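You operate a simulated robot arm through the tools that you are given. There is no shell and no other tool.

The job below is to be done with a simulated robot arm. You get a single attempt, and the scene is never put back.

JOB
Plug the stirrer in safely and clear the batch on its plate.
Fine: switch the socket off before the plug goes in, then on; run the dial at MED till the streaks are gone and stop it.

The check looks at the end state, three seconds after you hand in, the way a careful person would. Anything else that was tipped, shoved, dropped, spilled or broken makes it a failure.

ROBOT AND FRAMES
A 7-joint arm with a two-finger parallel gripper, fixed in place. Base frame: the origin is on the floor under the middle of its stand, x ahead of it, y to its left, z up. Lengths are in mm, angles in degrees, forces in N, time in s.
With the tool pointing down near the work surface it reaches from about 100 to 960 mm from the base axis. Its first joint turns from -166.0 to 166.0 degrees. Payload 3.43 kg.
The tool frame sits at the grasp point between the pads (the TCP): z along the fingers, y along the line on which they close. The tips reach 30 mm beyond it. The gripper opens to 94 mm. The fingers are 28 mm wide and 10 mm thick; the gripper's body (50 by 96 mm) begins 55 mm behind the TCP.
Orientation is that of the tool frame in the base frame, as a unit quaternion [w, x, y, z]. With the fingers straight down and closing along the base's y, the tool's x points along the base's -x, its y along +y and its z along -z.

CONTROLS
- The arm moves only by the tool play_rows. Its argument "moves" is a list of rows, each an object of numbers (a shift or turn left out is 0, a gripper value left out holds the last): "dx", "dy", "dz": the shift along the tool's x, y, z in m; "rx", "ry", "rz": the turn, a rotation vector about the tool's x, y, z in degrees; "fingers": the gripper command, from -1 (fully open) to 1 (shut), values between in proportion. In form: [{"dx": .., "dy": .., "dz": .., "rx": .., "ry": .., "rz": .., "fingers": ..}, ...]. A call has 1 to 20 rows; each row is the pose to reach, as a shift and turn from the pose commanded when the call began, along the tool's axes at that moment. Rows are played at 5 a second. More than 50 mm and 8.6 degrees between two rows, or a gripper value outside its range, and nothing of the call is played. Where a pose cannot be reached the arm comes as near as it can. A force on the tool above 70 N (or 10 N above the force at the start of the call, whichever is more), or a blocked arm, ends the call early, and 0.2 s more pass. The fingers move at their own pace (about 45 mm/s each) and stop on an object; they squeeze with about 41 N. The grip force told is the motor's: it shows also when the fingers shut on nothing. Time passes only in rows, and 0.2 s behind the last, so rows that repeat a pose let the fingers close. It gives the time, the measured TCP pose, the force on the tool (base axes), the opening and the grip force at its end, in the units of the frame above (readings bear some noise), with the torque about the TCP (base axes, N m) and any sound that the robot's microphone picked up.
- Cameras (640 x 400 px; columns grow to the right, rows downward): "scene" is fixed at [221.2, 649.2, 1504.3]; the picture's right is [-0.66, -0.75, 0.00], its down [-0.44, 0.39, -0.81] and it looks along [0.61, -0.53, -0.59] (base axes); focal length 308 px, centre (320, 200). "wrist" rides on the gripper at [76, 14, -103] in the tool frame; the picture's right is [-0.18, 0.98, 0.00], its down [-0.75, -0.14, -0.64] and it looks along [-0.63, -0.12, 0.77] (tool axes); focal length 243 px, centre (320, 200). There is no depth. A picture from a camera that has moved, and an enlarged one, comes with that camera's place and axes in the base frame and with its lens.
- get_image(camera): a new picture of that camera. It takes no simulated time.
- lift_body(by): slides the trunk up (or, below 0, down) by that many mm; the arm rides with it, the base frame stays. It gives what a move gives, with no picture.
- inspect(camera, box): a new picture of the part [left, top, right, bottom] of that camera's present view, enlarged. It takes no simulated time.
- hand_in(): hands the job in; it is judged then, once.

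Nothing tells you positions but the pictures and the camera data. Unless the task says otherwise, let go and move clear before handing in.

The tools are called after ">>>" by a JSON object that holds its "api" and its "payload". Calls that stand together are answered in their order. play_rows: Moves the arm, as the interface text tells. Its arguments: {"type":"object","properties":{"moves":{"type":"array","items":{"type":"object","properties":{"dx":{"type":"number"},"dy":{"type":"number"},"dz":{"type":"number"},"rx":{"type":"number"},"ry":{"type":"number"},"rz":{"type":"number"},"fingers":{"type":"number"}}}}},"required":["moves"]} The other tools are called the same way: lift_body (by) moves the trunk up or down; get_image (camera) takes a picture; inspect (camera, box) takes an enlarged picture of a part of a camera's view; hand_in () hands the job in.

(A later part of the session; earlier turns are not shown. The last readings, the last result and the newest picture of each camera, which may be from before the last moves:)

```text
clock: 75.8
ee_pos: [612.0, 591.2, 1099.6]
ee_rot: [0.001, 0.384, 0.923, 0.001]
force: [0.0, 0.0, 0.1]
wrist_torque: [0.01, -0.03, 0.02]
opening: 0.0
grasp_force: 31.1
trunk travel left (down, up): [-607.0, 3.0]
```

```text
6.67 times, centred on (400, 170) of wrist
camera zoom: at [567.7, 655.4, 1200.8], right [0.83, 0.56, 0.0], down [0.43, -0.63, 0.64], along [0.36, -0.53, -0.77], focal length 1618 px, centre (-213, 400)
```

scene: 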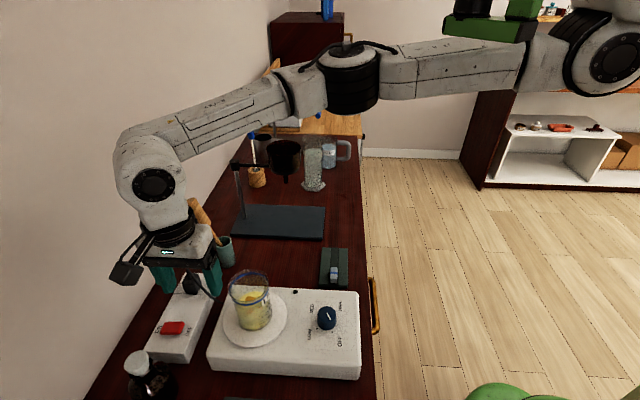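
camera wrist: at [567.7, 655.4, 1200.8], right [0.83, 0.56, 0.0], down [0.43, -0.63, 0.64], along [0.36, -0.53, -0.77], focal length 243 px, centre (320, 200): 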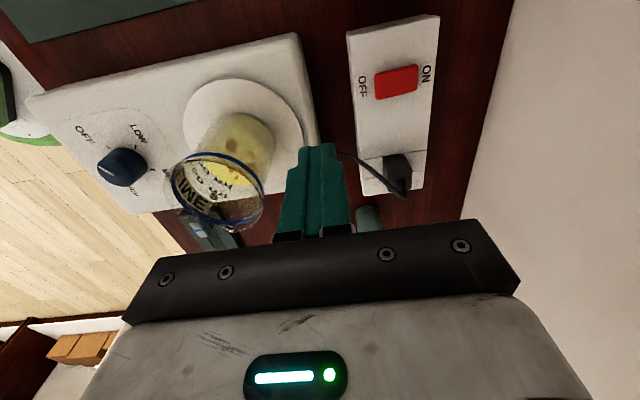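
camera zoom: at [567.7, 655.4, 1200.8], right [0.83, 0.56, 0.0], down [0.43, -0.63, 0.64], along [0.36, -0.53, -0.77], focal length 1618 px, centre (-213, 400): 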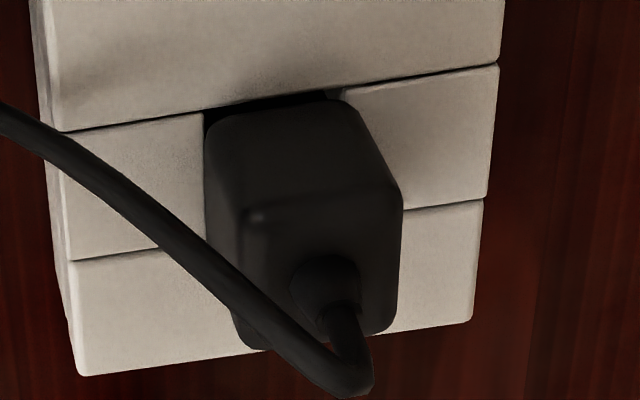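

The plug's foot sits about 13 mm deep, matching the recess depth seen earlier, so it appears bottomed. Next I go to the dial: raise the hand and cross above the beaker with margin.

>>> {"api": "play_rows", "payload": {"moves": [{"dy": -0.01, "dz": -0.02, "fingers": 1}, {"dy": -0.02, "dz": -0.04, "fingers": 1}, {"dy": -0.03, "dz": -0.06, "fingers": 1}, {"dy": -0.06, "dz": -0.06, "fingers": 1}, {"dy": -0.09, "dz": -0.06, "fingers": 1}, {"dx": -0.005, "dy": -0.12, "dz": -0.06, "fingers": 1}, {"dx": -0.01, "dy": -0.15, "dz": -0.06, "fingers": 1}, {"dx": -0.015, "dy": -0.18, "dz": -0.06, "fingers": 1}, {"dx": -0.02, "dy": -0.21, "dz": -0.06, "fingers": 1}, {"dx": -0.025, "dy": -0.2268, "dz": -0.06, "fingers": 1}, {"dx": -0.025, "dy": -0.2268, "dz": -0.06, "fingers": 1}]}}

>>> {"api": "get_image", "payload": {"camera": "scene"}}

>>> {"api": "get_image", "payload": {"camera": "wrist"}}

```text
clock: 78.2
ee_pos: [469.2, 413.3, 1158.4]
ee_rot: [0.0, 0.384, 0.923, -0.001]
force: [0.1, 0.1, 0.6]
wrist_torque: [-0.01, -0.01, 0.0]
opening: 0.0
grasp_force: 33.2
trunk travel left (down, up): [-607.0, 3.0]
```

```text
taken
```

scene: 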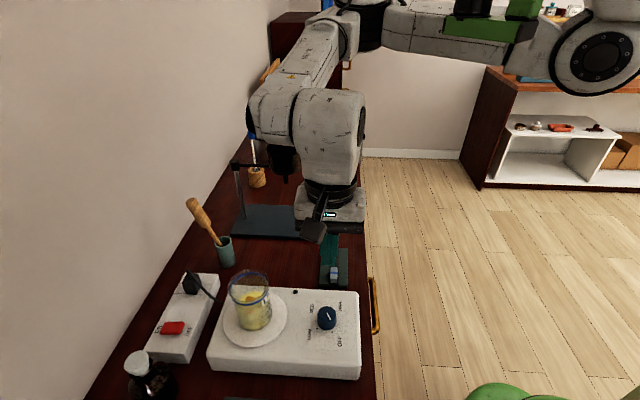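

```text
taken
camera wrist: at [425.1, 477.4, 1261.0], right [0.83, 0.56, 0.0], down [0.43, -0.63, 0.64], along [0.36, -0.53, -0.77], focal length 243 px, centre (320, 200)
```

wrist: 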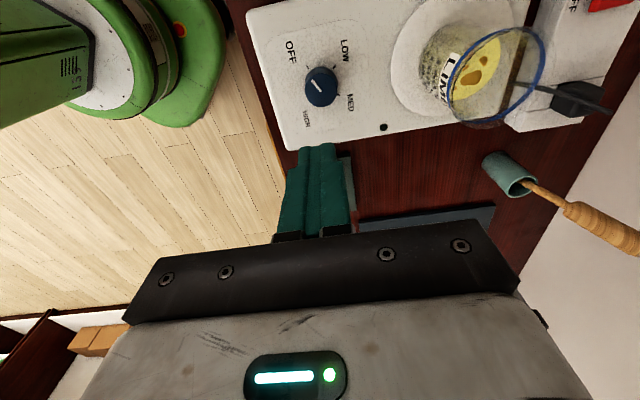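

Now above the dial with a clear view. Checking plug, LED and dial.

>>> {"api": "inspect", "payload": {"camera": "scene", "box": [165, 255, 225, 305]}}

>>> {"api": "inspect", "payload": {"camera": "wrist", "box": [270, 30, 410, 140]}}

>>> {"api": "inspect", "payload": {"camera": "wrist", "box": [490, 40, 640, 140]}}

>>> {"api": "inspect", "payload": {"camera": "scene", "box": [175, 180, 255, 280]}}

```text
8.00 times, centred on (195, 280) of scene
camera zoom: at [221.2, 649.2, 1504.3], right [-0.66, -0.75, 0.0], down [-0.44, 0.39, -0.81], along [0.61, -0.53, -0.59], focal length 2465 px, centre (1320, -440)
```

zoom: 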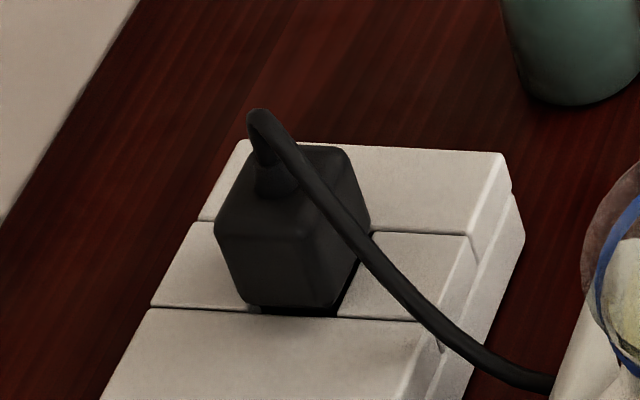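

```text
3.64 times, centred on (340, 85) of wrist
camera zoom: at [425.1, 477.4, 1261.0], right [0.83, 0.56, 0.0], down [0.43, -0.63, 0.64], along [0.36, -0.53, -0.77], focal length 882 px, centre (247, 618)
```

zoom: 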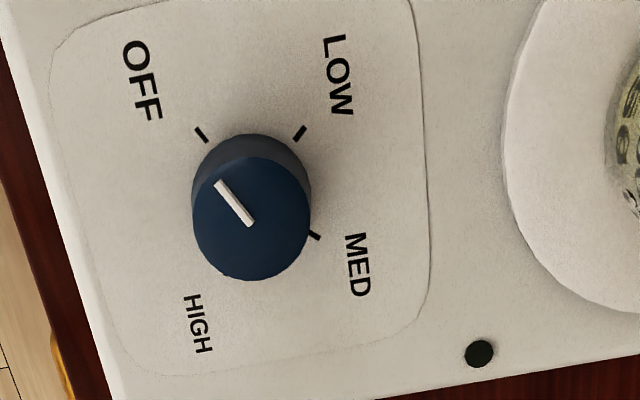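

```text
4.00 times, centred on (565, 90) of wrist
camera zoom: at [425.1, 477.4, 1261.0], right [0.83, 0.56, 0.0], down [0.43, -0.63, 0.64], along [0.36, -0.53, -0.77], focal length 970 px, centre (-660, 640)
```

zoom: 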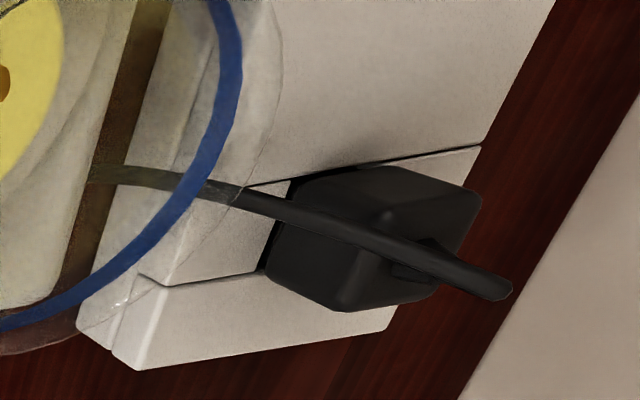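

```text
4.00 times, centred on (215, 230) of scene
camera zoom: at [221.2, 649.2, 1504.3], right [-0.66, -0.75, 0.0], down [-0.44, 0.39, -0.81], along [0.61, -0.53, -0.59], focal length 1232 px, centre (740, 80)
```

zoom: 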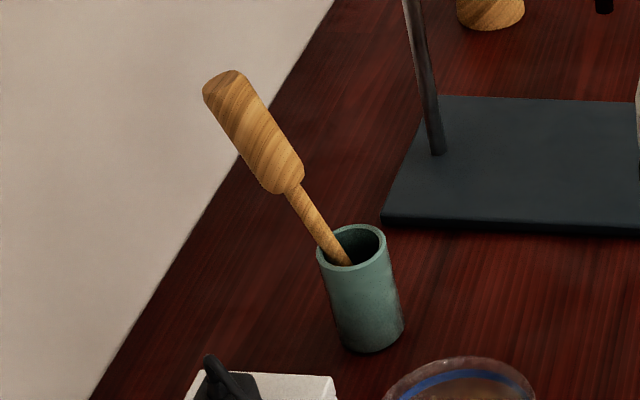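

Dial geometry: center n≈624.9, s≈39.4, knob ⌀36 mm, top z≈981; OFF→MED is 160° clockwise (seen from above). I'll first test the wrist's rotation range up here: +35°, then back to −125°.

>>> {"api": "play_rows", "payload": {"moves": [{"rz": 8, "fingers": 1}, {"rz": 16, "fingers": 1}, {"rz": 24, "fingers": 1}, {"rz": 32, "fingers": 1}, {"rz": 38, "fingers": 1}, {"rz": 38, "fingers": 1}]}}

```text
clock: 79.6
ee_pos: [469.7, 413.5, 1158.0]
ee_rot: [0.0, 0.664, 0.748, 0.0]
force: [0.3, -0.2, -0.5]
wrist_torque: [0.01, -0.02, 0.01]
opening: 0.0
grasp_force: 33.0
trunk travel left (down, up): [-607.0, 3.0]
```

ψ=128° reachable. Now rotating back the other way to the start orientation for the grip, opening the fingers.

>>> {"api": "play_rows", "payload": {"moves": [{"rz": -8.2, "fingers": -0.3}, {"rz": -16.4, "fingers": -0.3}, {"rz": -24.6, "fingers": -0.3}, {"rz": -32.8, "fingers": -0.3}, {"rz": -41, "fingers": -0.3}, {"rz": -49.2, "fingers": -0.3}, {"rz": -57.4, "fingers": -0.3}, {"rz": -65.6, "fingers": -0.3}, {"rz": -73.8, "fingers": -0.3}, {"rz": -82, "fingers": -0.3}, {"rz": -90.2, "fingers": -0.3}, {"rz": -98.4, "fingers": -0.3}, {"rz": -106.6, "fingers": -0.3}, {"rz": -114.8, "fingers": -0.3}, {"rz": -123, "fingers": -0.3}, {"rz": -131.2, "fingers": -0.3}, {"rz": -139.4, "fingers": -0.3}, {"rz": -147.6, "fingers": -0.3}, {"rz": -155.8, "fingers": -0.3}, {"rz": -163, "fingers": -0.3}]}}

>>> {"api": "get_image", "payload": {"camera": "wrist"}}

>>> {"api": "get_image", "payload": {"camera": "scene"}}

```text
clock: 83.8
ee_pos: [469.6, 413.7, 1159.2]
ee_rot: [0.0, -0.643, 0.766, 0.0]
force: [0.8, 0.5, 0.1]
wrist_torque: [0.0, -0.02, -0.02]
opening: 61.1
grasp_force: 0.0
trunk travel left (down, up): [-607.0, 3.0]
```

```text
taken
camera wrist: at [441.5, 341.0, 1261.1], right [-0.94, 0.35, 0.0], down [0.27, 0.72, 0.64], along [0.22, 0.6, -0.77], focal length 243 px, centre (320, 200)
```

wrist: 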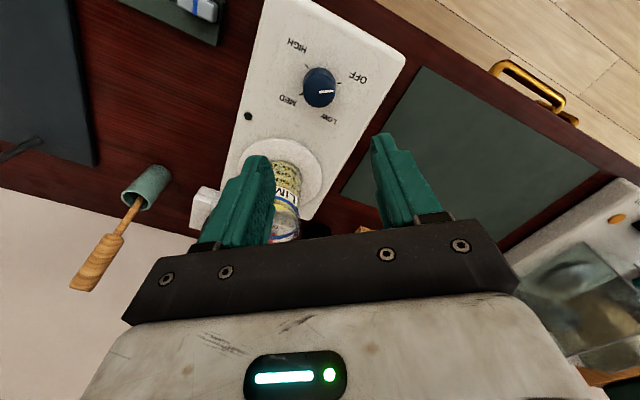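

```text
taken
```

scene: 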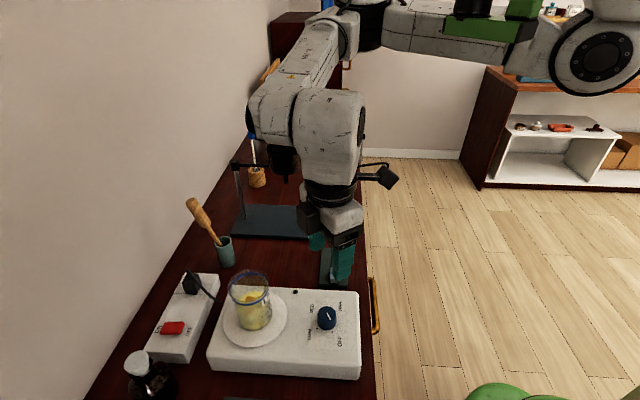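

>>> {"api": "inspect", "payload": {"camera": "wrist", "box": [260, 30, 380, 140]}}

```text
3.64 times, centred on (320, 85) of wrist
camera zoom: at [441.5, 341.0, 1261.1], right [-0.94, 0.35, 0.0], down [0.27, 0.72, 0.64], along [0.22, 0.6, -0.77], focal length 882 px, centre (320, 618)
```

zoom: 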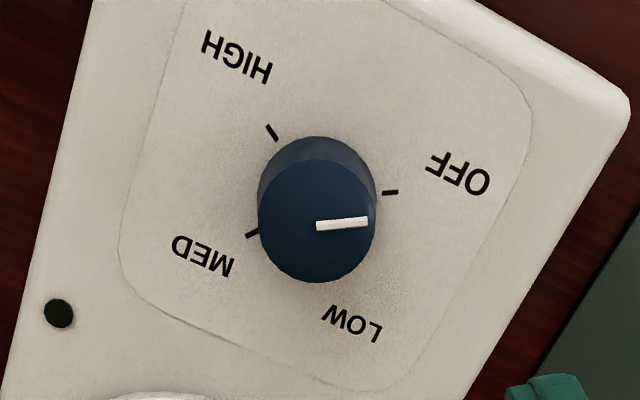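

Knob center confirmed at n≈625.0, s≈39.4, top z≈982; TCP is within 0.5 mm of it. Descending with the trunk.

>>> {"api": "lift_body", "payload": {"by": -115}}

>>> {"api": "get_image", "payload": {"camera": "wrist"}}

>>> {"api": "get_image", "payload": {"camera": "scene"}}

```text
clock: 85.2
ee_pos: [469.5, 413.1, 1043.6]
ee_rot: [0.0, -0.642, 0.766, 0.0]
force: [0.6, -0.8, 0.0]
wrist_torque: [0.02, -0.01, -0.02]
opening: 61.2
grasp_force: 0.1
trunk travel left (down, up): [-492.0, 118.0]
```

```text
taken
camera wrist: at [441.2, 341.1, 1146.2], right [-0.94, 0.35, 0.0], down [0.27, 0.72, 0.64], along [0.23, 0.6, -0.77], focal length 243 px, centre (320, 200)
```

wrist: 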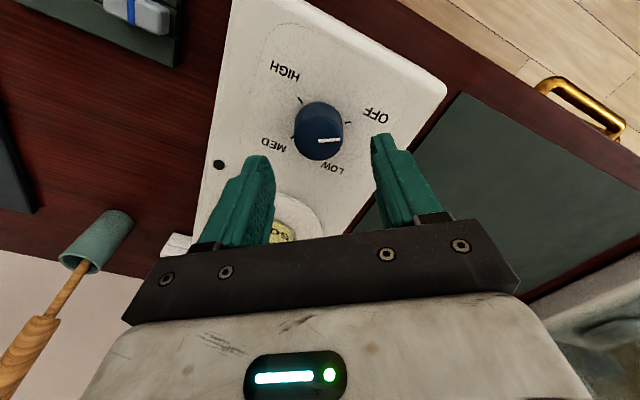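

```text
taken
```

scene: 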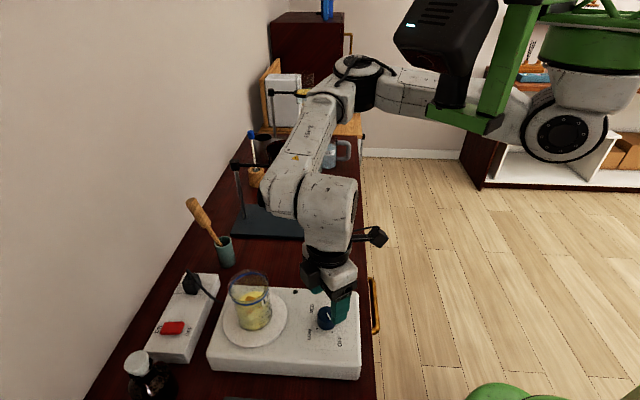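

>>> {"api": "lift_body", "payload": {"by": -40}}

>>> {"api": "get_image", "payload": {"camera": "wrist"}}

>>> {"api": "inspect", "payload": {"camera": "scene", "box": [270, 240, 400, 370]}}

```text
clock: 86.0
ee_pos: [468.6, 412.7, 1004.0]
ee_rot: [0.0, -0.642, 0.767, 0.0]
force: [-0.1, 0.3, 0.2]
wrist_torque: [0.0, 0.0, 0.02]
opening: 60.9
grasp_force: 0.0
trunk travel left (down, up): [-452.0, 158.0]
```

```text
taken
camera wrist: at [441.2, 341.1, 1106.2], right [-0.94, 0.35, 0.0], down [0.27, 0.72, 0.64], along [0.23, 0.6, -0.77], focal length 243 px, centre (320, 200)
```

wrist: 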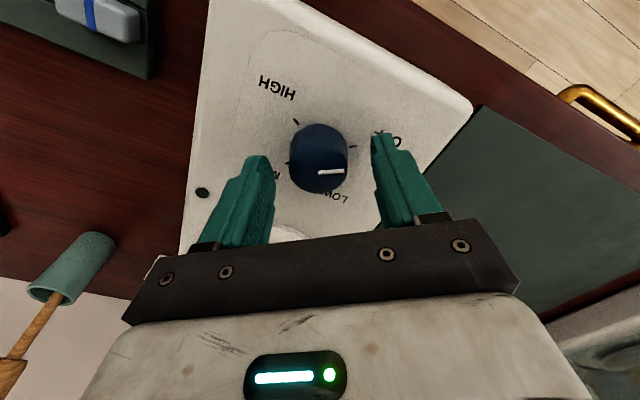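

```text
3.08 times, centred on (335, 305) of scene
camera zoom: at [221.2, 649.2, 1504.3], right [-0.66, -0.75, 0.0], down [-0.44, 0.39, -0.81], along [0.61, -0.53, -0.59], focal length 948 px, centre (274, -123)
```

zoom: 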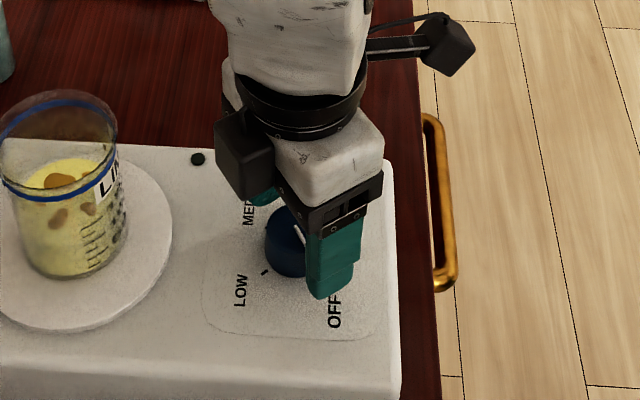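

Fingers straddle the knob. Small centering correction, descend 7 mm more and close on the knob.

>>> {"api": "play_rows", "payload": {"moves": [{"dx": -0.0015, "dy": -0.001, "dz": 0.003, "fingers": -0.3}, {"dx": -0.0015, "dy": -0.001, "dz": 0.007, "fingers": -0.3}, {"dx": -0.0015, "dy": -0.001, "dz": 0.007, "fingers": 0.0}, {"dx": -0.0015, "dy": -0.001, "dz": 0.007, "fingers": 0.2}, {"dx": -0.0015, "dy": -0.001, "dz": 0.007, "fingers": 1}, {"dx": -0.0015, "dy": -0.001, "dz": 0.007, "fingers": 1}, {"dx": -0.0015, "dy": -0.001, "dz": 0.007, "fingers": 1}]}}

>>> {"api": "get_image", "payload": {"camera": "wrist"}}

>>> {"api": "inspect", "payload": {"camera": "scene", "box": [270, 240, 400, 370]}}

```text
clock: 87.7
ee_pos: [470.1, 415.4, 995.9]
ee_rot: [-0.001, -0.642, 0.766, -0.001]
force: [-2.9, 0.5, -2.2]
wrist_torque: [0.0, 0.06, -0.04]
opening: 37.1
grasp_force: 45.2
trunk travel left (down, up): [-452.0, 158.0]
```

```text
taken
camera wrist: at [442.8, 342.8, 1098.8], right [-0.94, 0.35, 0.0], down [0.27, 0.72, 0.64], along [0.23, 0.6, -0.77], focal length 243 px, centre (320, 200)
```

wrist: 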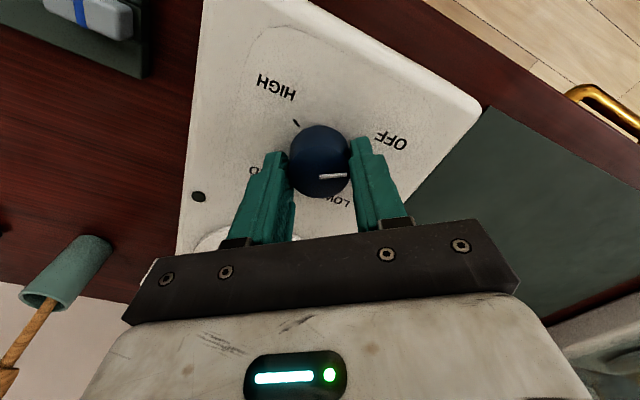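

```text
3.08 times, centred on (335, 305) of scene
camera zoom: at [221.2, 649.2, 1504.3], right [-0.66, -0.75, 0.0], down [-0.44, 0.39, -0.81], along [0.61, -0.53, -0.59], focal length 948 px, centre (274, -123)
```

zoom: 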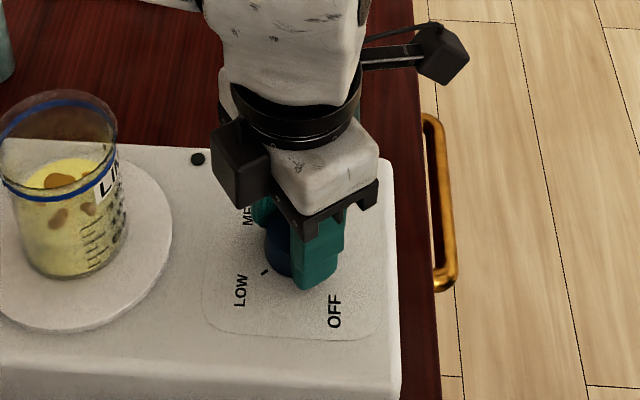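

Knob gripped. Starting to turn clockwise (toward LOW/MED), first a small amount.

>>> {"api": "play_rows", "payload": {"moves": [{"rz": 6, "fingers": 1}, {"rz": 12, "fingers": 1}, {"rz": 18, "fingers": 1}, {"rz": 24, "fingers": 1}, {"rz": 24, "fingers": 1}]}}

>>> {"api": "inspect", "payload": {"camera": "wrist", "box": [240, 60, 420, 220]}}

>>> {"api": "inspect", "payload": {"camera": "scene", "box": [220, 250, 310, 340]}}

```text
clock: 88.8
ee_pos: [470.2, 414.9, 996.9]
ee_rot: [0.0, -0.468, 0.884, 0.0]
force: [3.1, 1.8, -3.2]
wrist_torque: [-0.22, 0.04, 0.0]
opening: 37.1
grasp_force: 45.2
trunk travel left (down, up): [-452.0, 158.0]
```

```text
2.50 times, centred on (330, 140) of wrist
camera zoom: at [415.9, 360.2, 1098.8], right [-0.71, 0.7, 0.0], down [0.54, 0.54, 0.64], along [0.45, 0.45, -0.77], focal length 606 px, centre (295, 350)
```

zoom: 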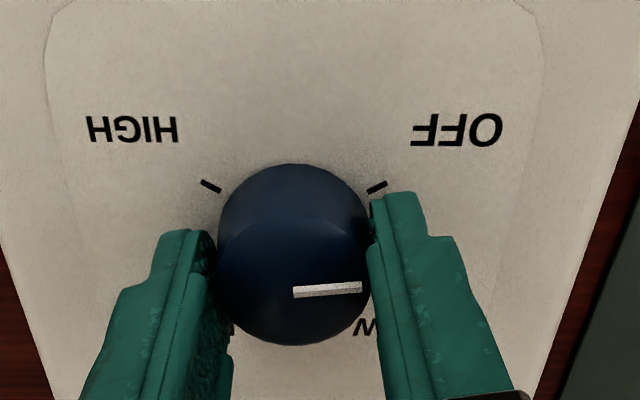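

```text
4.44 times, centred on (265, 295) of scene
camera zoom: at [221.2, 649.2, 1504.3], right [-0.66, -0.75, 0.0], down [-0.44, 0.39, -0.81], along [0.61, -0.53, -0.59], focal length 1369 px, centre (564, -222)
```

zoom: 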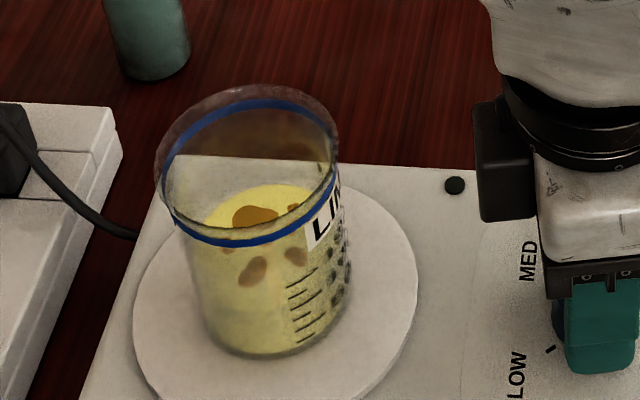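

The knob turns with the gripper. Continuing toward LOW and checking for signs of running.

>>> {"api": "play_rows", "payload": {"moves": [{"rz": 8, "fingers": 1}, {"rz": 16, "fingers": 1}, {"rz": 24, "fingers": 1}, {"rz": 32, "fingers": 1}, {"rz": 40, "fingers": 1}, {"rz": 48, "fingers": 1}, {"rz": 56, "fingers": 1}, {"rz": 56, "fingers": 1}]}}

>>> {"api": "inspect", "payload": {"camera": "wrist", "box": [240, 60, 420, 220]}}

>>> {"api": "inspect", "payload": {"camera": "scene", "box": [220, 250, 310, 340]}}

```text
clock: 90.7
ee_pos: [470.5, 413.7, 996.1]
ee_rot: [0.001, 0.002, 1.0, 0.0]
force: [22.1, -4.7, 7.1]
wrist_torque: [-0.09, -0.02, -0.01]
opening: 37.1
grasp_force: 44.6
trunk travel left (down, up): [-452.0, 158.0]
```

```text
2.50 times, centred on (330, 140) of wrist
camera zoom: at [394.9, 428.5, 1098.7], right [0.19, 0.98, 0.0], down [0.75, -0.14, 0.64], along [0.63, -0.12, -0.77], focal length 606 px, centre (295, 350)
```

zoom: 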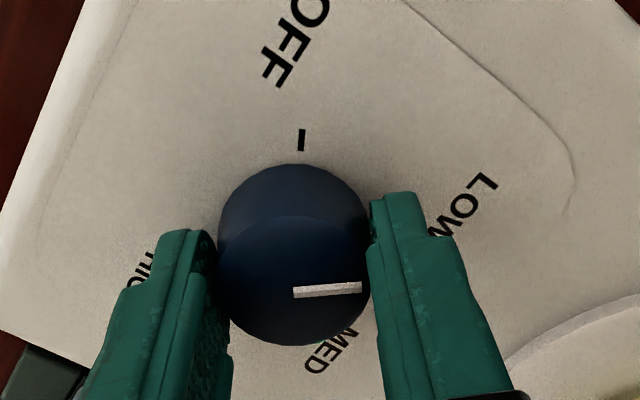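

```text
4.44 times, centred on (265, 295) of scene
camera zoom: at [221.2, 649.2, 1504.3], right [-0.66, -0.75, 0.0], down [-0.44, 0.39, -0.81], along [0.61, -0.53, -0.59], focal length 1369 px, centre (564, -222)
```

zoom: 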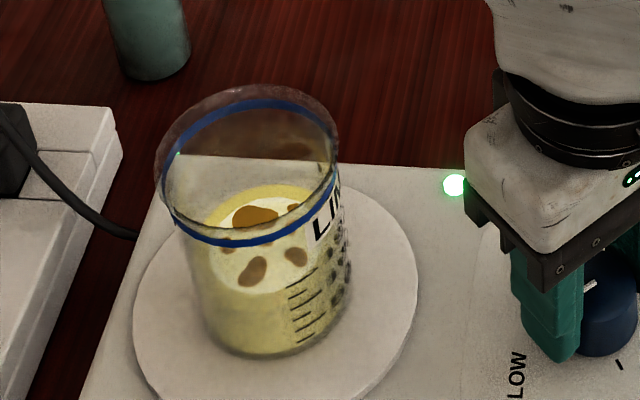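

The green LED lit and the liquid is moving: the socket delivers power. Continuing another 80° to MED with a small shift to keep the grip concentric.

>>> {"api": "play_rows", "payload": {"moves": [{"dy": -0.0002, "rz": 8, "fingers": 1}, {"dy": -0.0004, "rz": 16, "fingers": 1}, {"dy": -0.0006, "rz": 24, "fingers": 1}, {"dy": -0.0008, "rz": 32, "fingers": 1}, {"dy": -0.001, "rz": 40, "fingers": 1}, {"dy": -0.0012, "rz": 48, "fingers": 1}, {"dy": -0.0014, "rz": 56, "fingers": 1}, {"dy": -0.0016, "rz": 64, "fingers": 1}, {"dy": -0.0018, "rz": 72, "fingers": 1}, {"dy": -0.0018, "rz": 80, "fingers": 1}, {"dy": -0.0018, "rz": 80, "fingers": 1}]}}

>>> {"api": "get_image", "payload": {"camera": "wrist"}}

>>> {"api": "inspect", "payload": {"camera": "wrist", "box": [240, 60, 420, 220]}}

>>> {"api": "inspect", "payload": {"camera": "scene", "box": [220, 250, 350, 350]}}

```text
clock: 93.0
ee_pos: [468.7, 412.4, 997.1]
ee_rot: [-0.001, 0.644, 0.765, 0.0]
force: [15.6, -6.0, 7.6]
wrist_torque: [-0.25, -0.61, -0.05]
opening: 36.9
grasp_force: 44.9
trunk travel left (down, up): [-452.0, 158.0]
```

```text
taken
camera wrist: at [471.1, 490.2, 1098.7], right [1.0, -0.01, 0.0], down [-0.01, -0.77, 0.64], along [-0.01, -0.64, -0.77], focal length 243 px, centre (320, 200)
```

wrist: 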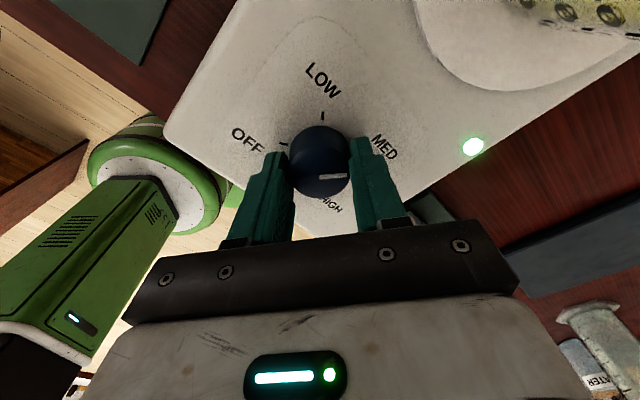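

```text
2.50 times, centred on (330, 140) of wrist
camera zoom: at [471.1, 490.2, 1098.7], right [1.0, -0.01, 0.0], down [-0.01, -0.77, 0.64], along [-0.01, -0.64, -0.77], focal length 606 px, centre (295, 350)
```

zoom: 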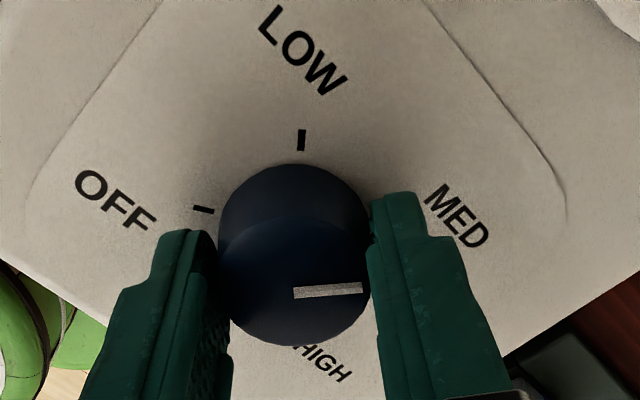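

```text
4.00 times, centred on (285, 300) of scene
camera zoom: at [221.2, 649.2, 1504.3], right [-0.66, -0.75, 0.0], down [-0.44, 0.39, -0.81], along [0.61, -0.53, -0.59], focal length 1232 px, centre (460, -200)
```

zoom: 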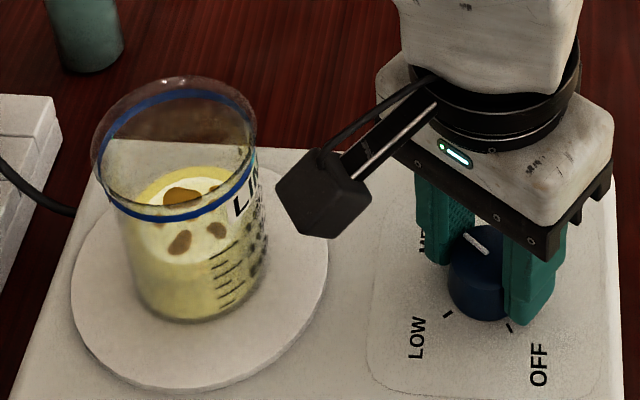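

Pointer is at MED (turned 160°), LED green. I'll hold here, relieve the small side load, and watch the streaks.

>>> {"api": "play_rows", "payload": {"moves": [{"dy": 0.0004, "fingers": 1}, {"dy": 0.0008, "fingers": 1}, {"dy": 0.0008, "fingers": 1}, {"dy": 0.0008, "fingers": 1}, {"dy": 0.0008, "fingers": 1}, {"dy": 0.0008, "fingers": 1}, {"dy": 0.0008, "fingers": 1}, {"dy": 0.0008, "fingers": 1}, {"dy": 0.0008, "fingers": 1}, {"dy": 0.0008, "fingers": 1}]}}

>>> {"api": "inspect", "payload": {"camera": "scene", "box": [220, 250, 350, 350]}}

```text
clock: 95.2
ee_pos: [470.3, 412.5, 996.4]
ee_rot: [0.0, 0.643, 0.766, -0.001]
force: [-2.6, -12.5, -4.6]
wrist_torque: [-0.33, 0.1, 0.01]
opening: 37.2
grasp_force: 45.1
trunk travel left (down, up): [-452.0, 158.0]
```

```text
4.00 times, centred on (285, 300) of scene
camera zoom: at [221.2, 649.2, 1504.3], right [-0.66, -0.75, 0.0], down [-0.44, 0.39, -0.81], along [0.61, -0.53, -0.59], focal length 1232 px, centre (460, -200)
```

zoom: 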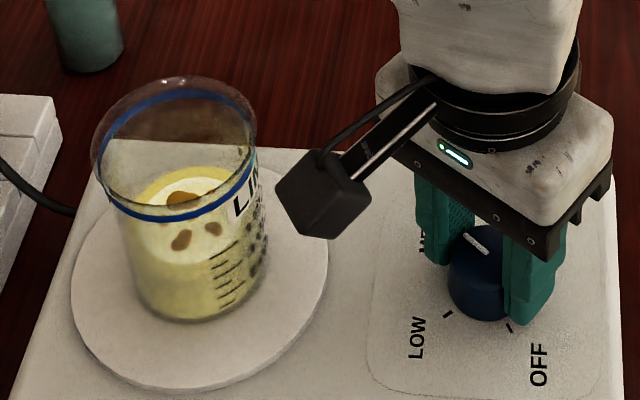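

The streaks are already shrinking. Waiting further.

>>> {"api": "play_rows", "payload": {"moves": [{"fingers": 1}, {"fingers": 1}, {"fingers": 1}, {"fingers": 1}, {"fingers": 1}, {"fingers": 1}, {"fingers": 1}, {"fingers": 1}, {"fingers": 1}, {"fingers": 1}, {"fingers": 1}, {"fingers": 1}, {"fingers": 1}, {"fingers": 1}, {"fingers": 1}]}}

>>> {"api": "inspect", "payload": {"camera": "scene", "box": [220, 250, 350, 350]}}

```text
clock: 98.5
ee_pos: [470.2, 412.2, 996.9]
ee_rot: [0.0, 0.643, 0.766, -0.001]
force: [-13.2, -15.5, -15.1]
wrist_torque: [-0.53, 0.4, 0.0]
opening: 37.2
grasp_force: 44.8
trunk travel left (down, up): [-452.0, 158.0]
```

```text
4.00 times, centred on (285, 300) of scene
camera zoom: at [221.2, 649.2, 1504.3], right [-0.66, -0.75, 0.0], down [-0.44, 0.39, -0.81], along [0.61, -0.53, -0.59], focal length 1232 px, centre (460, -200)
```

zoom: 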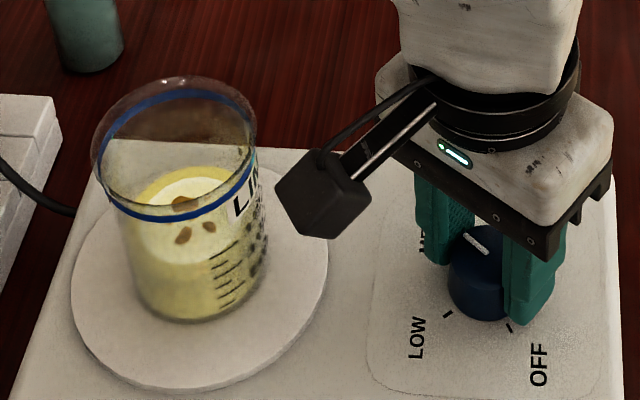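

Streaks are about half gone. Side/vertical load is creeping up a bit, so I relieve it while waiting.

>>> {"api": "play_rows", "payload": {"moves": [{"dx": -0.0004, "dy": -0.0006, "dz": 0.001, "fingers": 1}, {"dx": -0.0004, "dy": -0.0006, "dz": 0.001, "fingers": 1}, {"dx": -0.0004, "dy": -0.0006, "dz": 0.001, "fingers": 1}, {"dx": -0.0004, "dy": -0.0006, "dz": 0.001, "fingers": 1}, {"dx": -0.0004, "dy": -0.0006, "dz": 0.001, "fingers": 1}, {"dx": -0.0004, "dy": -0.0006, "dz": 0.001, "fingers": 1}, {"dx": -0.0004, "dy": -0.0006, "dz": 0.001, "fingers": 1}, {"dx": -0.0004, "dy": -0.0006, "dz": 0.001, "fingers": 1}, {"dx": -0.0004, "dy": -0.0006, "dz": 0.001, "fingers": 1}, {"dx": -0.0004, "dy": -0.0006, "dz": 0.001, "fingers": 1}, {"dx": -0.0004, "dy": -0.0006, "dz": 0.001, "fingers": 1}, {"dx": -0.0004, "dy": -0.0006, "dz": 0.001, "fingers": 1}, {"dx": -0.0004, "dy": -0.0006, "dz": 0.001, "fingers": 1}, {"dx": -0.0004, "dy": -0.0006, "dz": 0.001, "fingers": 1}]}}

>>> {"api": "inspect", "payload": {"camera": "scene", "box": [220, 250, 350, 350]}}

```text
clock: 101.5
ee_pos: [471.3, 412.5, 996.7]
ee_rot: [-0.002, 0.644, 0.765, 0.001]
force: [0.8, -1.9, 20.8]
wrist_torque: [0.28, 0.01, -0.01]
opening: 37.0
grasp_force: 44.9
trunk travel left (down, up): [-452.0, 158.0]
```

```text
4.00 times, centred on (285, 300) of scene
camera zoom: at [221.2, 649.2, 1504.3], right [-0.66, -0.75, 0.0], down [-0.44, 0.39, -0.81], along [0.61, -0.53, -0.59], focal length 1232 px, centre (460, -200)
```

zoom: 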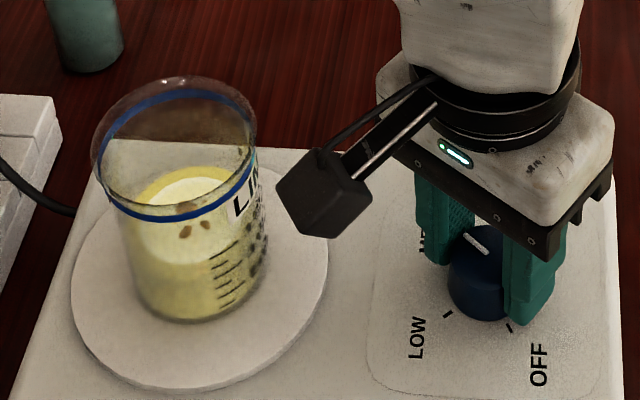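

Nearly gone; waiting a few more seconds.

>>> {"api": "play_rows", "payload": {"moves": [{"dz": -0.0005, "fingers": 1}, {"dz": -0.0005, "fingers": 1}, {"dz": -0.0005, "fingers": 1}, {"dz": -0.0005, "fingers": 1}, {"dz": -0.0005, "fingers": 1}, {"dz": -0.0005, "fingers": 1}, {"dz": -0.0005, "fingers": 1}, {"dz": -0.0005, "fingers": 1}, {"dz": -0.0005, "fingers": 1}, {"dz": -0.0005, "fingers": 1}, {"dz": -0.0005, "fingers": 1}, {"dz": -0.0005, "fingers": 1}, {"dz": -0.0005, "fingers": 1}, {"dz": -0.0005, "fingers": 1}, {"dz": -0.0005, "fingers": 1}]}}

>>> {"api": "inspect", "payload": {"camera": "scene", "box": [220, 250, 300, 330]}}

```text
clock: 104.7
ee_pos: [470.7, 411.9, 996.1]
ee_rot: [0.0, 0.644, 0.765, 0.0]
force: [1.8, 4.9, 6.5]
wrist_torque: [0.07, -0.1, 0.0]
opening: 36.9
grasp_force: 45.3
trunk travel left (down, up): [-452.0, 158.0]
```

```text
5.00 times, centred on (260, 290) of scene
camera zoom: at [221.2, 649.2, 1504.3], right [-0.66, -0.75, 0.0], down [-0.44, 0.39, -0.81], along [0.61, -0.53, -0.59], focal length 1540 px, centre (620, -250)
```

zoom: 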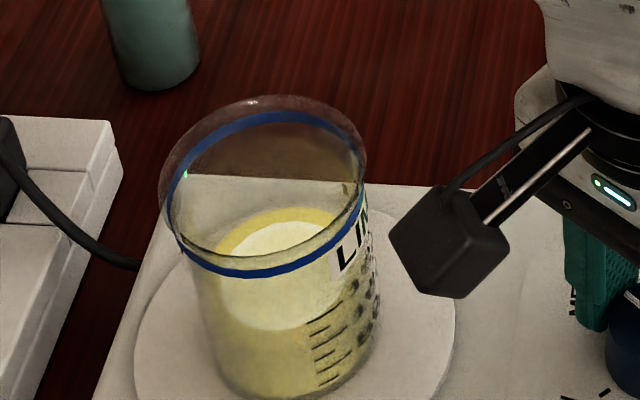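

>>> {"api": "play_rows", "payload": {"moves": [{"fingers": 1}, {"fingers": 1}, {"fingers": 1}, {"fingers": 1}]}}

>>> {"api": "inspect", "payload": {"camera": "scene", "box": [235, 270, 275, 310]}}

```text
clock: 105.7
ee_pos: [470.7, 412.9, 996.8]
ee_rot: [0.0, 0.643, 0.765, 0.001]
force: [1.8, 5.6, 5.5]
wrist_torque: [0.2, -0.04, -0.02]
opening: 37.2
grasp_force: 45.6
trunk travel left (down, up): [-452.0, 158.0]
```

```text
10.00 times, centred on (255, 290) of scene
camera zoom: at [221.2, 649.2, 1504.3], right [-0.66, -0.75, 0.0], down [-0.44, 0.39, -0.81], along [0.61, -0.53, -0.59], focal length 3081 px, centre (970, -700)
```

zoom: 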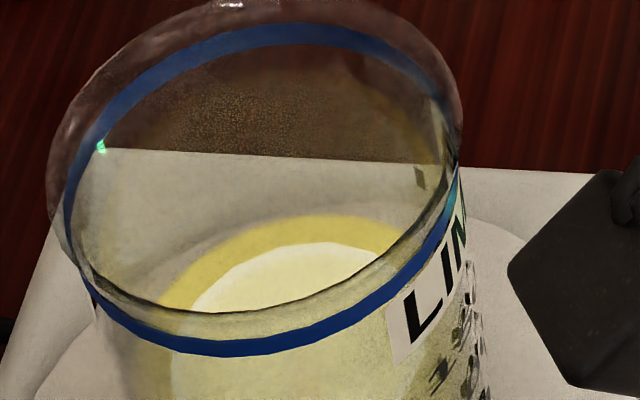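

All streaks are gone. Turning the dial back counter-clockwise 160° to OFF.

>>> {"api": "play_rows", "payload": {"moves": [{"dx": 0.0001, "dy": 0.0001, "rz": -8, "fingers": 1}, {"dx": 0.0002, "dy": 0.0002, "rz": -16, "fingers": 1}, {"dx": 0.0004, "dy": 0.0003, "rz": -24, "fingers": 1}, {"dx": 0.0005, "dy": 0.0004, "rz": -32, "fingers": 1}, {"dx": 0.0006, "dy": 0.0005, "rz": -40, "fingers": 1}, {"dx": 0.0007, "dy": 0.0006, "rz": -48, "fingers": 1}, {"dx": 0.0008, "dy": 0.0007, "rz": -56, "fingers": 1}, {"dx": 0.001, "dy": 0.0008, "rz": -64, "fingers": 1}, {"dx": 0.0011, "dy": 0.0009, "rz": -72, "fingers": 1}, {"dx": 0.0012, "dy": 0.0009, "rz": -80, "fingers": 1}, {"dx": 0.0013, "dy": 0.0009, "rz": -88, "fingers": 1}, {"dx": 0.0015, "dy": 0.0008, "rz": -96, "fingers": 1}, {"dx": 0.0016, "dy": 0.0008, "rz": -104, "fingers": 1}, {"dx": 0.0018, "dy": 0.0007, "rz": -112, "fingers": 1}, {"dx": 0.0019, "dy": 0.0006, "rz": -120, "fingers": 1}, {"dx": 0.002, "dy": 0.0006, "rz": -128, "fingers": 1}, {"dx": 0.0022, "dy": 0.0005, "rz": -136, "fingers": 1}, {"dx": 0.0023, "dy": 0.0004, "rz": -144, "fingers": 1}, {"dx": 0.0025, "dy": 0.0004, "rz": -152, "fingers": 1}, {"dx": 0.0026, "dy": 0.0003, "rz": -160.2, "fingers": 1}]}}

>>> {"api": "inspect", "payload": {"camera": "wrist", "box": [180, 60, 420, 220]}}

>>> {"api": "inspect", "payload": {"camera": "scene", "box": [220, 250, 380, 370]}}

```text
clock: 109.8
ee_pos: [470.5, 415.7, 997.0]
ee_rot: [0.0, -0.644, 0.765, 0.0]
force: [5.7, -3.0, 20.8]
wrist_torque: [0.35, -0.34, -0.51]
opening: 37.2
grasp_force: 45.1
trunk travel left (down, up): [-452.0, 158.0]
```

```text
2.50 times, centred on (300, 140) of wrist
camera zoom: at [443.0, 342.3, 1098.9], right [-0.94, 0.35, 0.0], down [0.27, 0.72, 0.64], along [0.22, 0.6, -0.77], focal length 606 px, centre (370, 350)
```

zoom: 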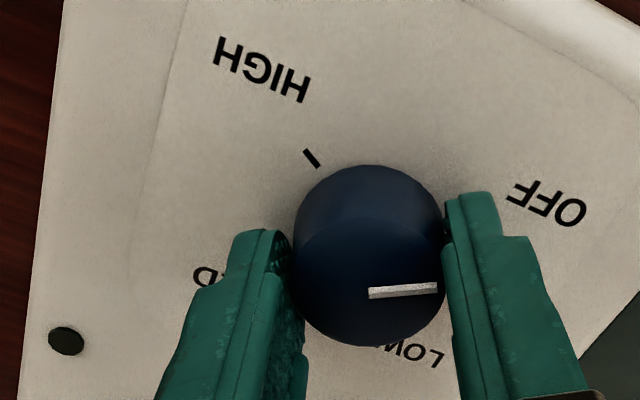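

```text
3.33 times, centred on (300, 310) of scene
camera zoom: at [221.2, 649.2, 1504.3], right [-0.66, -0.75, 0.0], down [-0.44, 0.39, -0.81], along [0.61, -0.53, -0.59], focal length 1027 px, centre (387, -167)
```

zoom: 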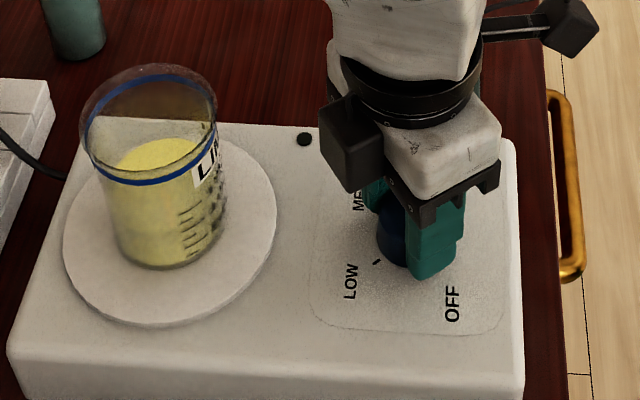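

The stirrer stopped, LED is off, and the batch is clear yellow. Releasing the knob and lifting away.

>>> {"api": "play_rows", "payload": {"moves": [{"fingers": 0.1}, {"fingers": -0.1}, {"fingers": -0.3}, {"fingers": -0.3}, {"fingers": -0.3}]}}

>>> {"api": "lift_body", "payload": {"by": 100}}

>>> {"api": "get_image", "payload": {"camera": "wrist"}}

>>> {"api": "get_image", "payload": {"camera": "scene"}}

>>> {"api": "inspect", "payload": {"camera": "wrist", "box": [260, 50, 380, 160]}}

```text
clock: 111.0
ee_pos: [470.9, 415.7, 996.5]
ee_rot: [-0.001, -0.644, 0.765, 0.0]
force: [0.3, 0.1, 0.3]
wrist_torque: [0.0, 0.0, 0.01]
opening: 61.5
grasp_force: 0.0
trunk travel left (down, up): [-452.0, 158.0]
```

```text
clock: 112.4
ee_pos: [470.2, 416.1, 1096.2]
ee_rot: [0.0, -0.643, 0.766, 0.0]
force: [0.4, 0.8, -0.3]
wrist_torque: [0.0, 0.0, 0.03]
opening: 61.1
grasp_force: 0.1
trunk travel left (down, up): [-552.0, 58.0]
```

```text
taken
camera wrist: at [443.3, 342.9, 1198.4], right [-0.94, 0.35, 0.0], down [0.27, 0.72, 0.64], along [0.22, 0.6, -0.77], focal length 243 px, centre (320, 200)
```

wrist: 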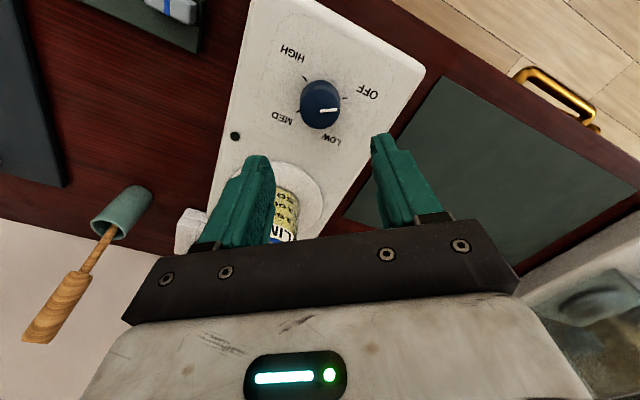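

```text
taken
```

scene: 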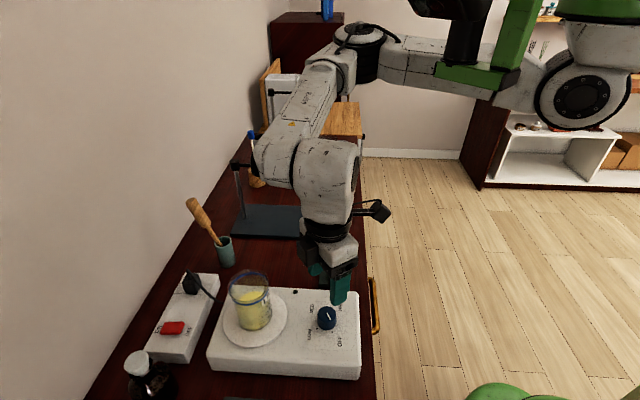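

```text
3.64 times, centred on (320, 105) of wrist
camera zoom: at [443.3, 342.9, 1198.4], right [-0.94, 0.35, 0.0], down [0.27, 0.72, 0.64], along [0.22, 0.6, -0.77], focal length 882 px, centre (320, 546)
```

zoom: 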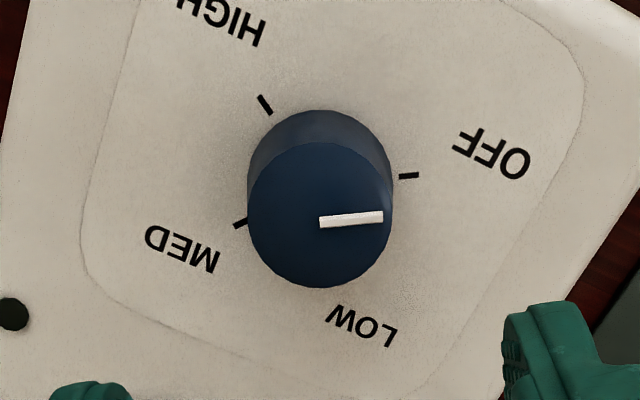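

Dial is at OFF, the same as at the start. The main job is done; what remains is the pestle, which I evidently nudged into a stronger lean in its pot. Let me measure it properly before deciding how to set it back.

>>> {"api": "inspect", "payload": {"camera": "wrist", "box": [10, 170, 170, 360]}}

>>> {"api": "inspect", "payload": {"camera": "scene", "box": [175, 190, 245, 275]}}

```text
2.11 times, centred on (90, 265) of wrist
camera zoom: at [443.3, 342.9, 1198.4], right [-0.94, 0.35, 0.0], down [0.27, 0.72, 0.64], along [0.22, 0.6, -0.77], focal length 511 px, centre (804, 63)
```

zoom: 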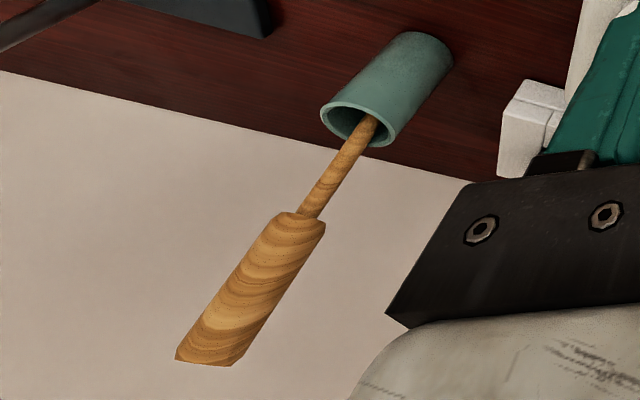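

```text
4.71 times, centred on (210, 232) of scene
camera zoom: at [221.2, 649.2, 1504.3], right [-0.66, -0.75, 0.0], down [-0.44, 0.39, -0.81], along [0.61, -0.53, -0.59], focal length 1450 px, centre (838, 47)
```

zoom: 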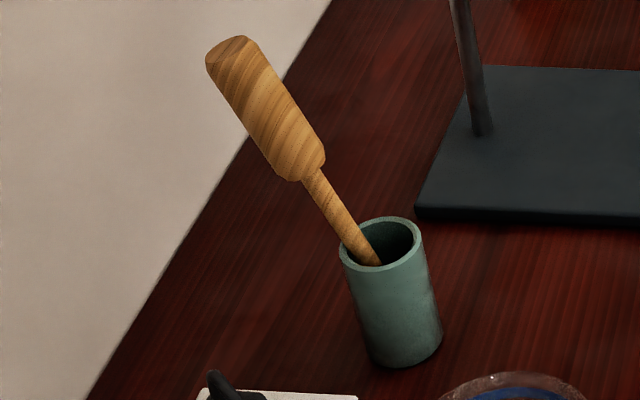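

The pestle stood essentially upright at the start and now leans ~19° (top at n≈938, s≈231, z≈1098; pot axis n≈886, s≈232). A careful person would set it back, so I'll do that gently: first turn the gripper back, rise, and take a good look.

>>> {"api": "lift_body", "payload": {"by": 50}}

>>> {"api": "play_rows", "payload": {"moves": [{"rz": 7, "dz": -0.005, "fingers": -0.3}, {"rz": 14, "dz": -0.01, "fingers": -0.3}, {"rz": 21, "dz": -0.015, "fingers": -0.3}, {"rz": 28, "dz": -0.02, "fingers": -0.3}, {"rz": 35, "dz": -0.025, "fingers": -0.3}, {"rz": 35, "dz": -0.025, "fingers": -0.3}]}}

```text
clock: 113.3
ee_pos: [470.8, 415.5, 1145.8]
ee_rot: [-0.001, -0.643, 0.766, 0.0]
force: [-0.1, 0.0, -0.1]
wrist_torque: [0.02, -0.03, 0.0]
opening: 61.1
grasp_force: 0.0
trunk travel left (down, up): [-602.0, 8.0]
```

```text
clock: 114.7
ee_pos: [470.8, 414.8, 1171.7]
ee_rot: [0.0, -0.383, 0.924, 0.001]
force: [-0.1, 0.3, 0.6]
wrist_torque: [-0.01, -0.05, 0.01]
opening: 61.2
grasp_force: 0.2
trunk travel left (down, up): [-602.0, 8.0]
```

>>> {"api": "play_rows", "payload": {"moves": [{"dx": -0.018, "dy": -0.02, "fingers": -0.5}, {"dx": -0.036, "dy": -0.04, "fingers": -0.5}, {"dx": -0.055, "dy": -0.06, "fingers": -0.5}, {"dx": -0.074, "dy": -0.08, "fingers": -0.5}, {"dx": -0.093, "dy": -0.1, "fingers": -0.5}, {"dx": -0.112, "dy": -0.12, "fingers": -0.5}, {"dx": -0.131, "dy": -0.14, "fingers": -0.5}, {"dx": -0.15, "dy": -0.155, "fingers": -0.5}, {"dx": -0.17, "dy": -0.17, "fingers": -0.5}, {"dx": -0.185, "dy": -0.185, "fingers": -0.5}, {"dx": -0.185, "dy": -0.185, "fingers": -0.5}]}}

>>> {"api": "get_image", "payload": {"camera": "wrist"}}

>>> {"api": "get_image", "payload": {"camera": "scene"}}

```text
clock: 117.1
ee_pos: [731.0, 415.9, 1170.2]
ee_rot: [-0.001, -0.384, 0.923, -0.001]
force: [0.0, 0.7, -1.1]
wrist_torque: [0.02, -0.02, -0.02]
opening: 70.5
grasp_force: 0.0
trunk travel left (down, up): [-602.0, 8.0]
```

```text
taken
camera wrist: at [667.7, 372.3, 1273.0], right [-0.57, 0.82, 0.0], down [0.63, 0.43, 0.64], along [0.53, 0.36, -0.77], focal length 243 px, centre (320, 200)
```

wrist: 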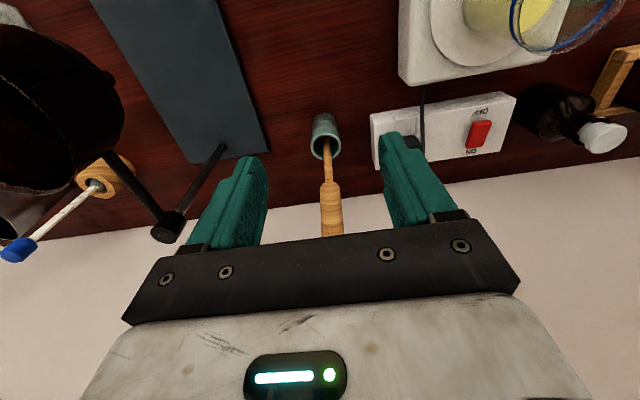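

```text
taken
```

scene: 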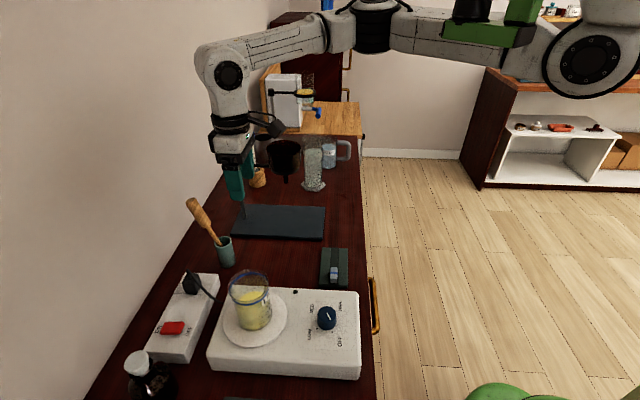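

>>> {"api": "inspect", "payload": {"camera": "wrist", "box": [280, 100, 380, 240]}}

>>> {"api": "inspect", "payload": {"camera": "scene", "box": [175, 190, 245, 275]}}

```text
2.86 times, centred on (330, 170) of wrist
camera zoom: at [667.7, 372.3, 1273.0], right [-0.57, 0.82, 0.0], down [0.63, 0.43, 0.64], along [0.53, 0.36, -0.77], focal length 693 px, centre (291, 286)
```

zoom: 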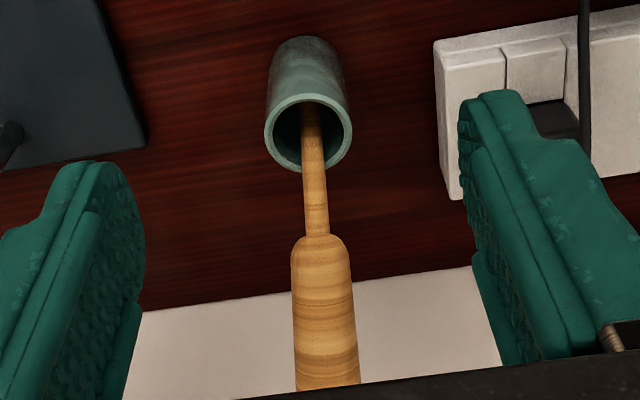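

```text
4.71 times, centred on (210, 232) of scene
camera zoom: at [221.2, 649.2, 1504.3], right [-0.66, -0.75, 0.0], down [-0.44, 0.39, -0.81], along [0.61, -0.53, -0.59], focal length 1450 px, centre (838, 47)
```

zoom: 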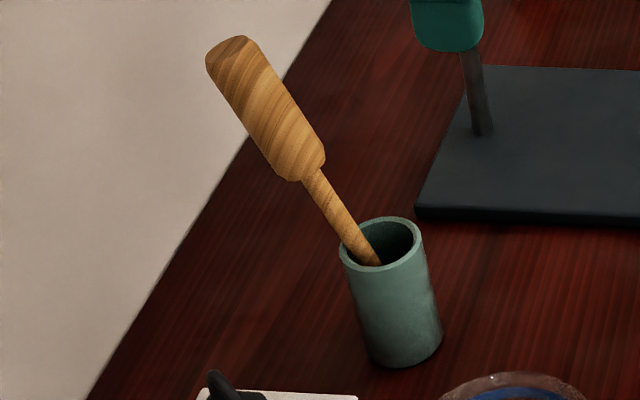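

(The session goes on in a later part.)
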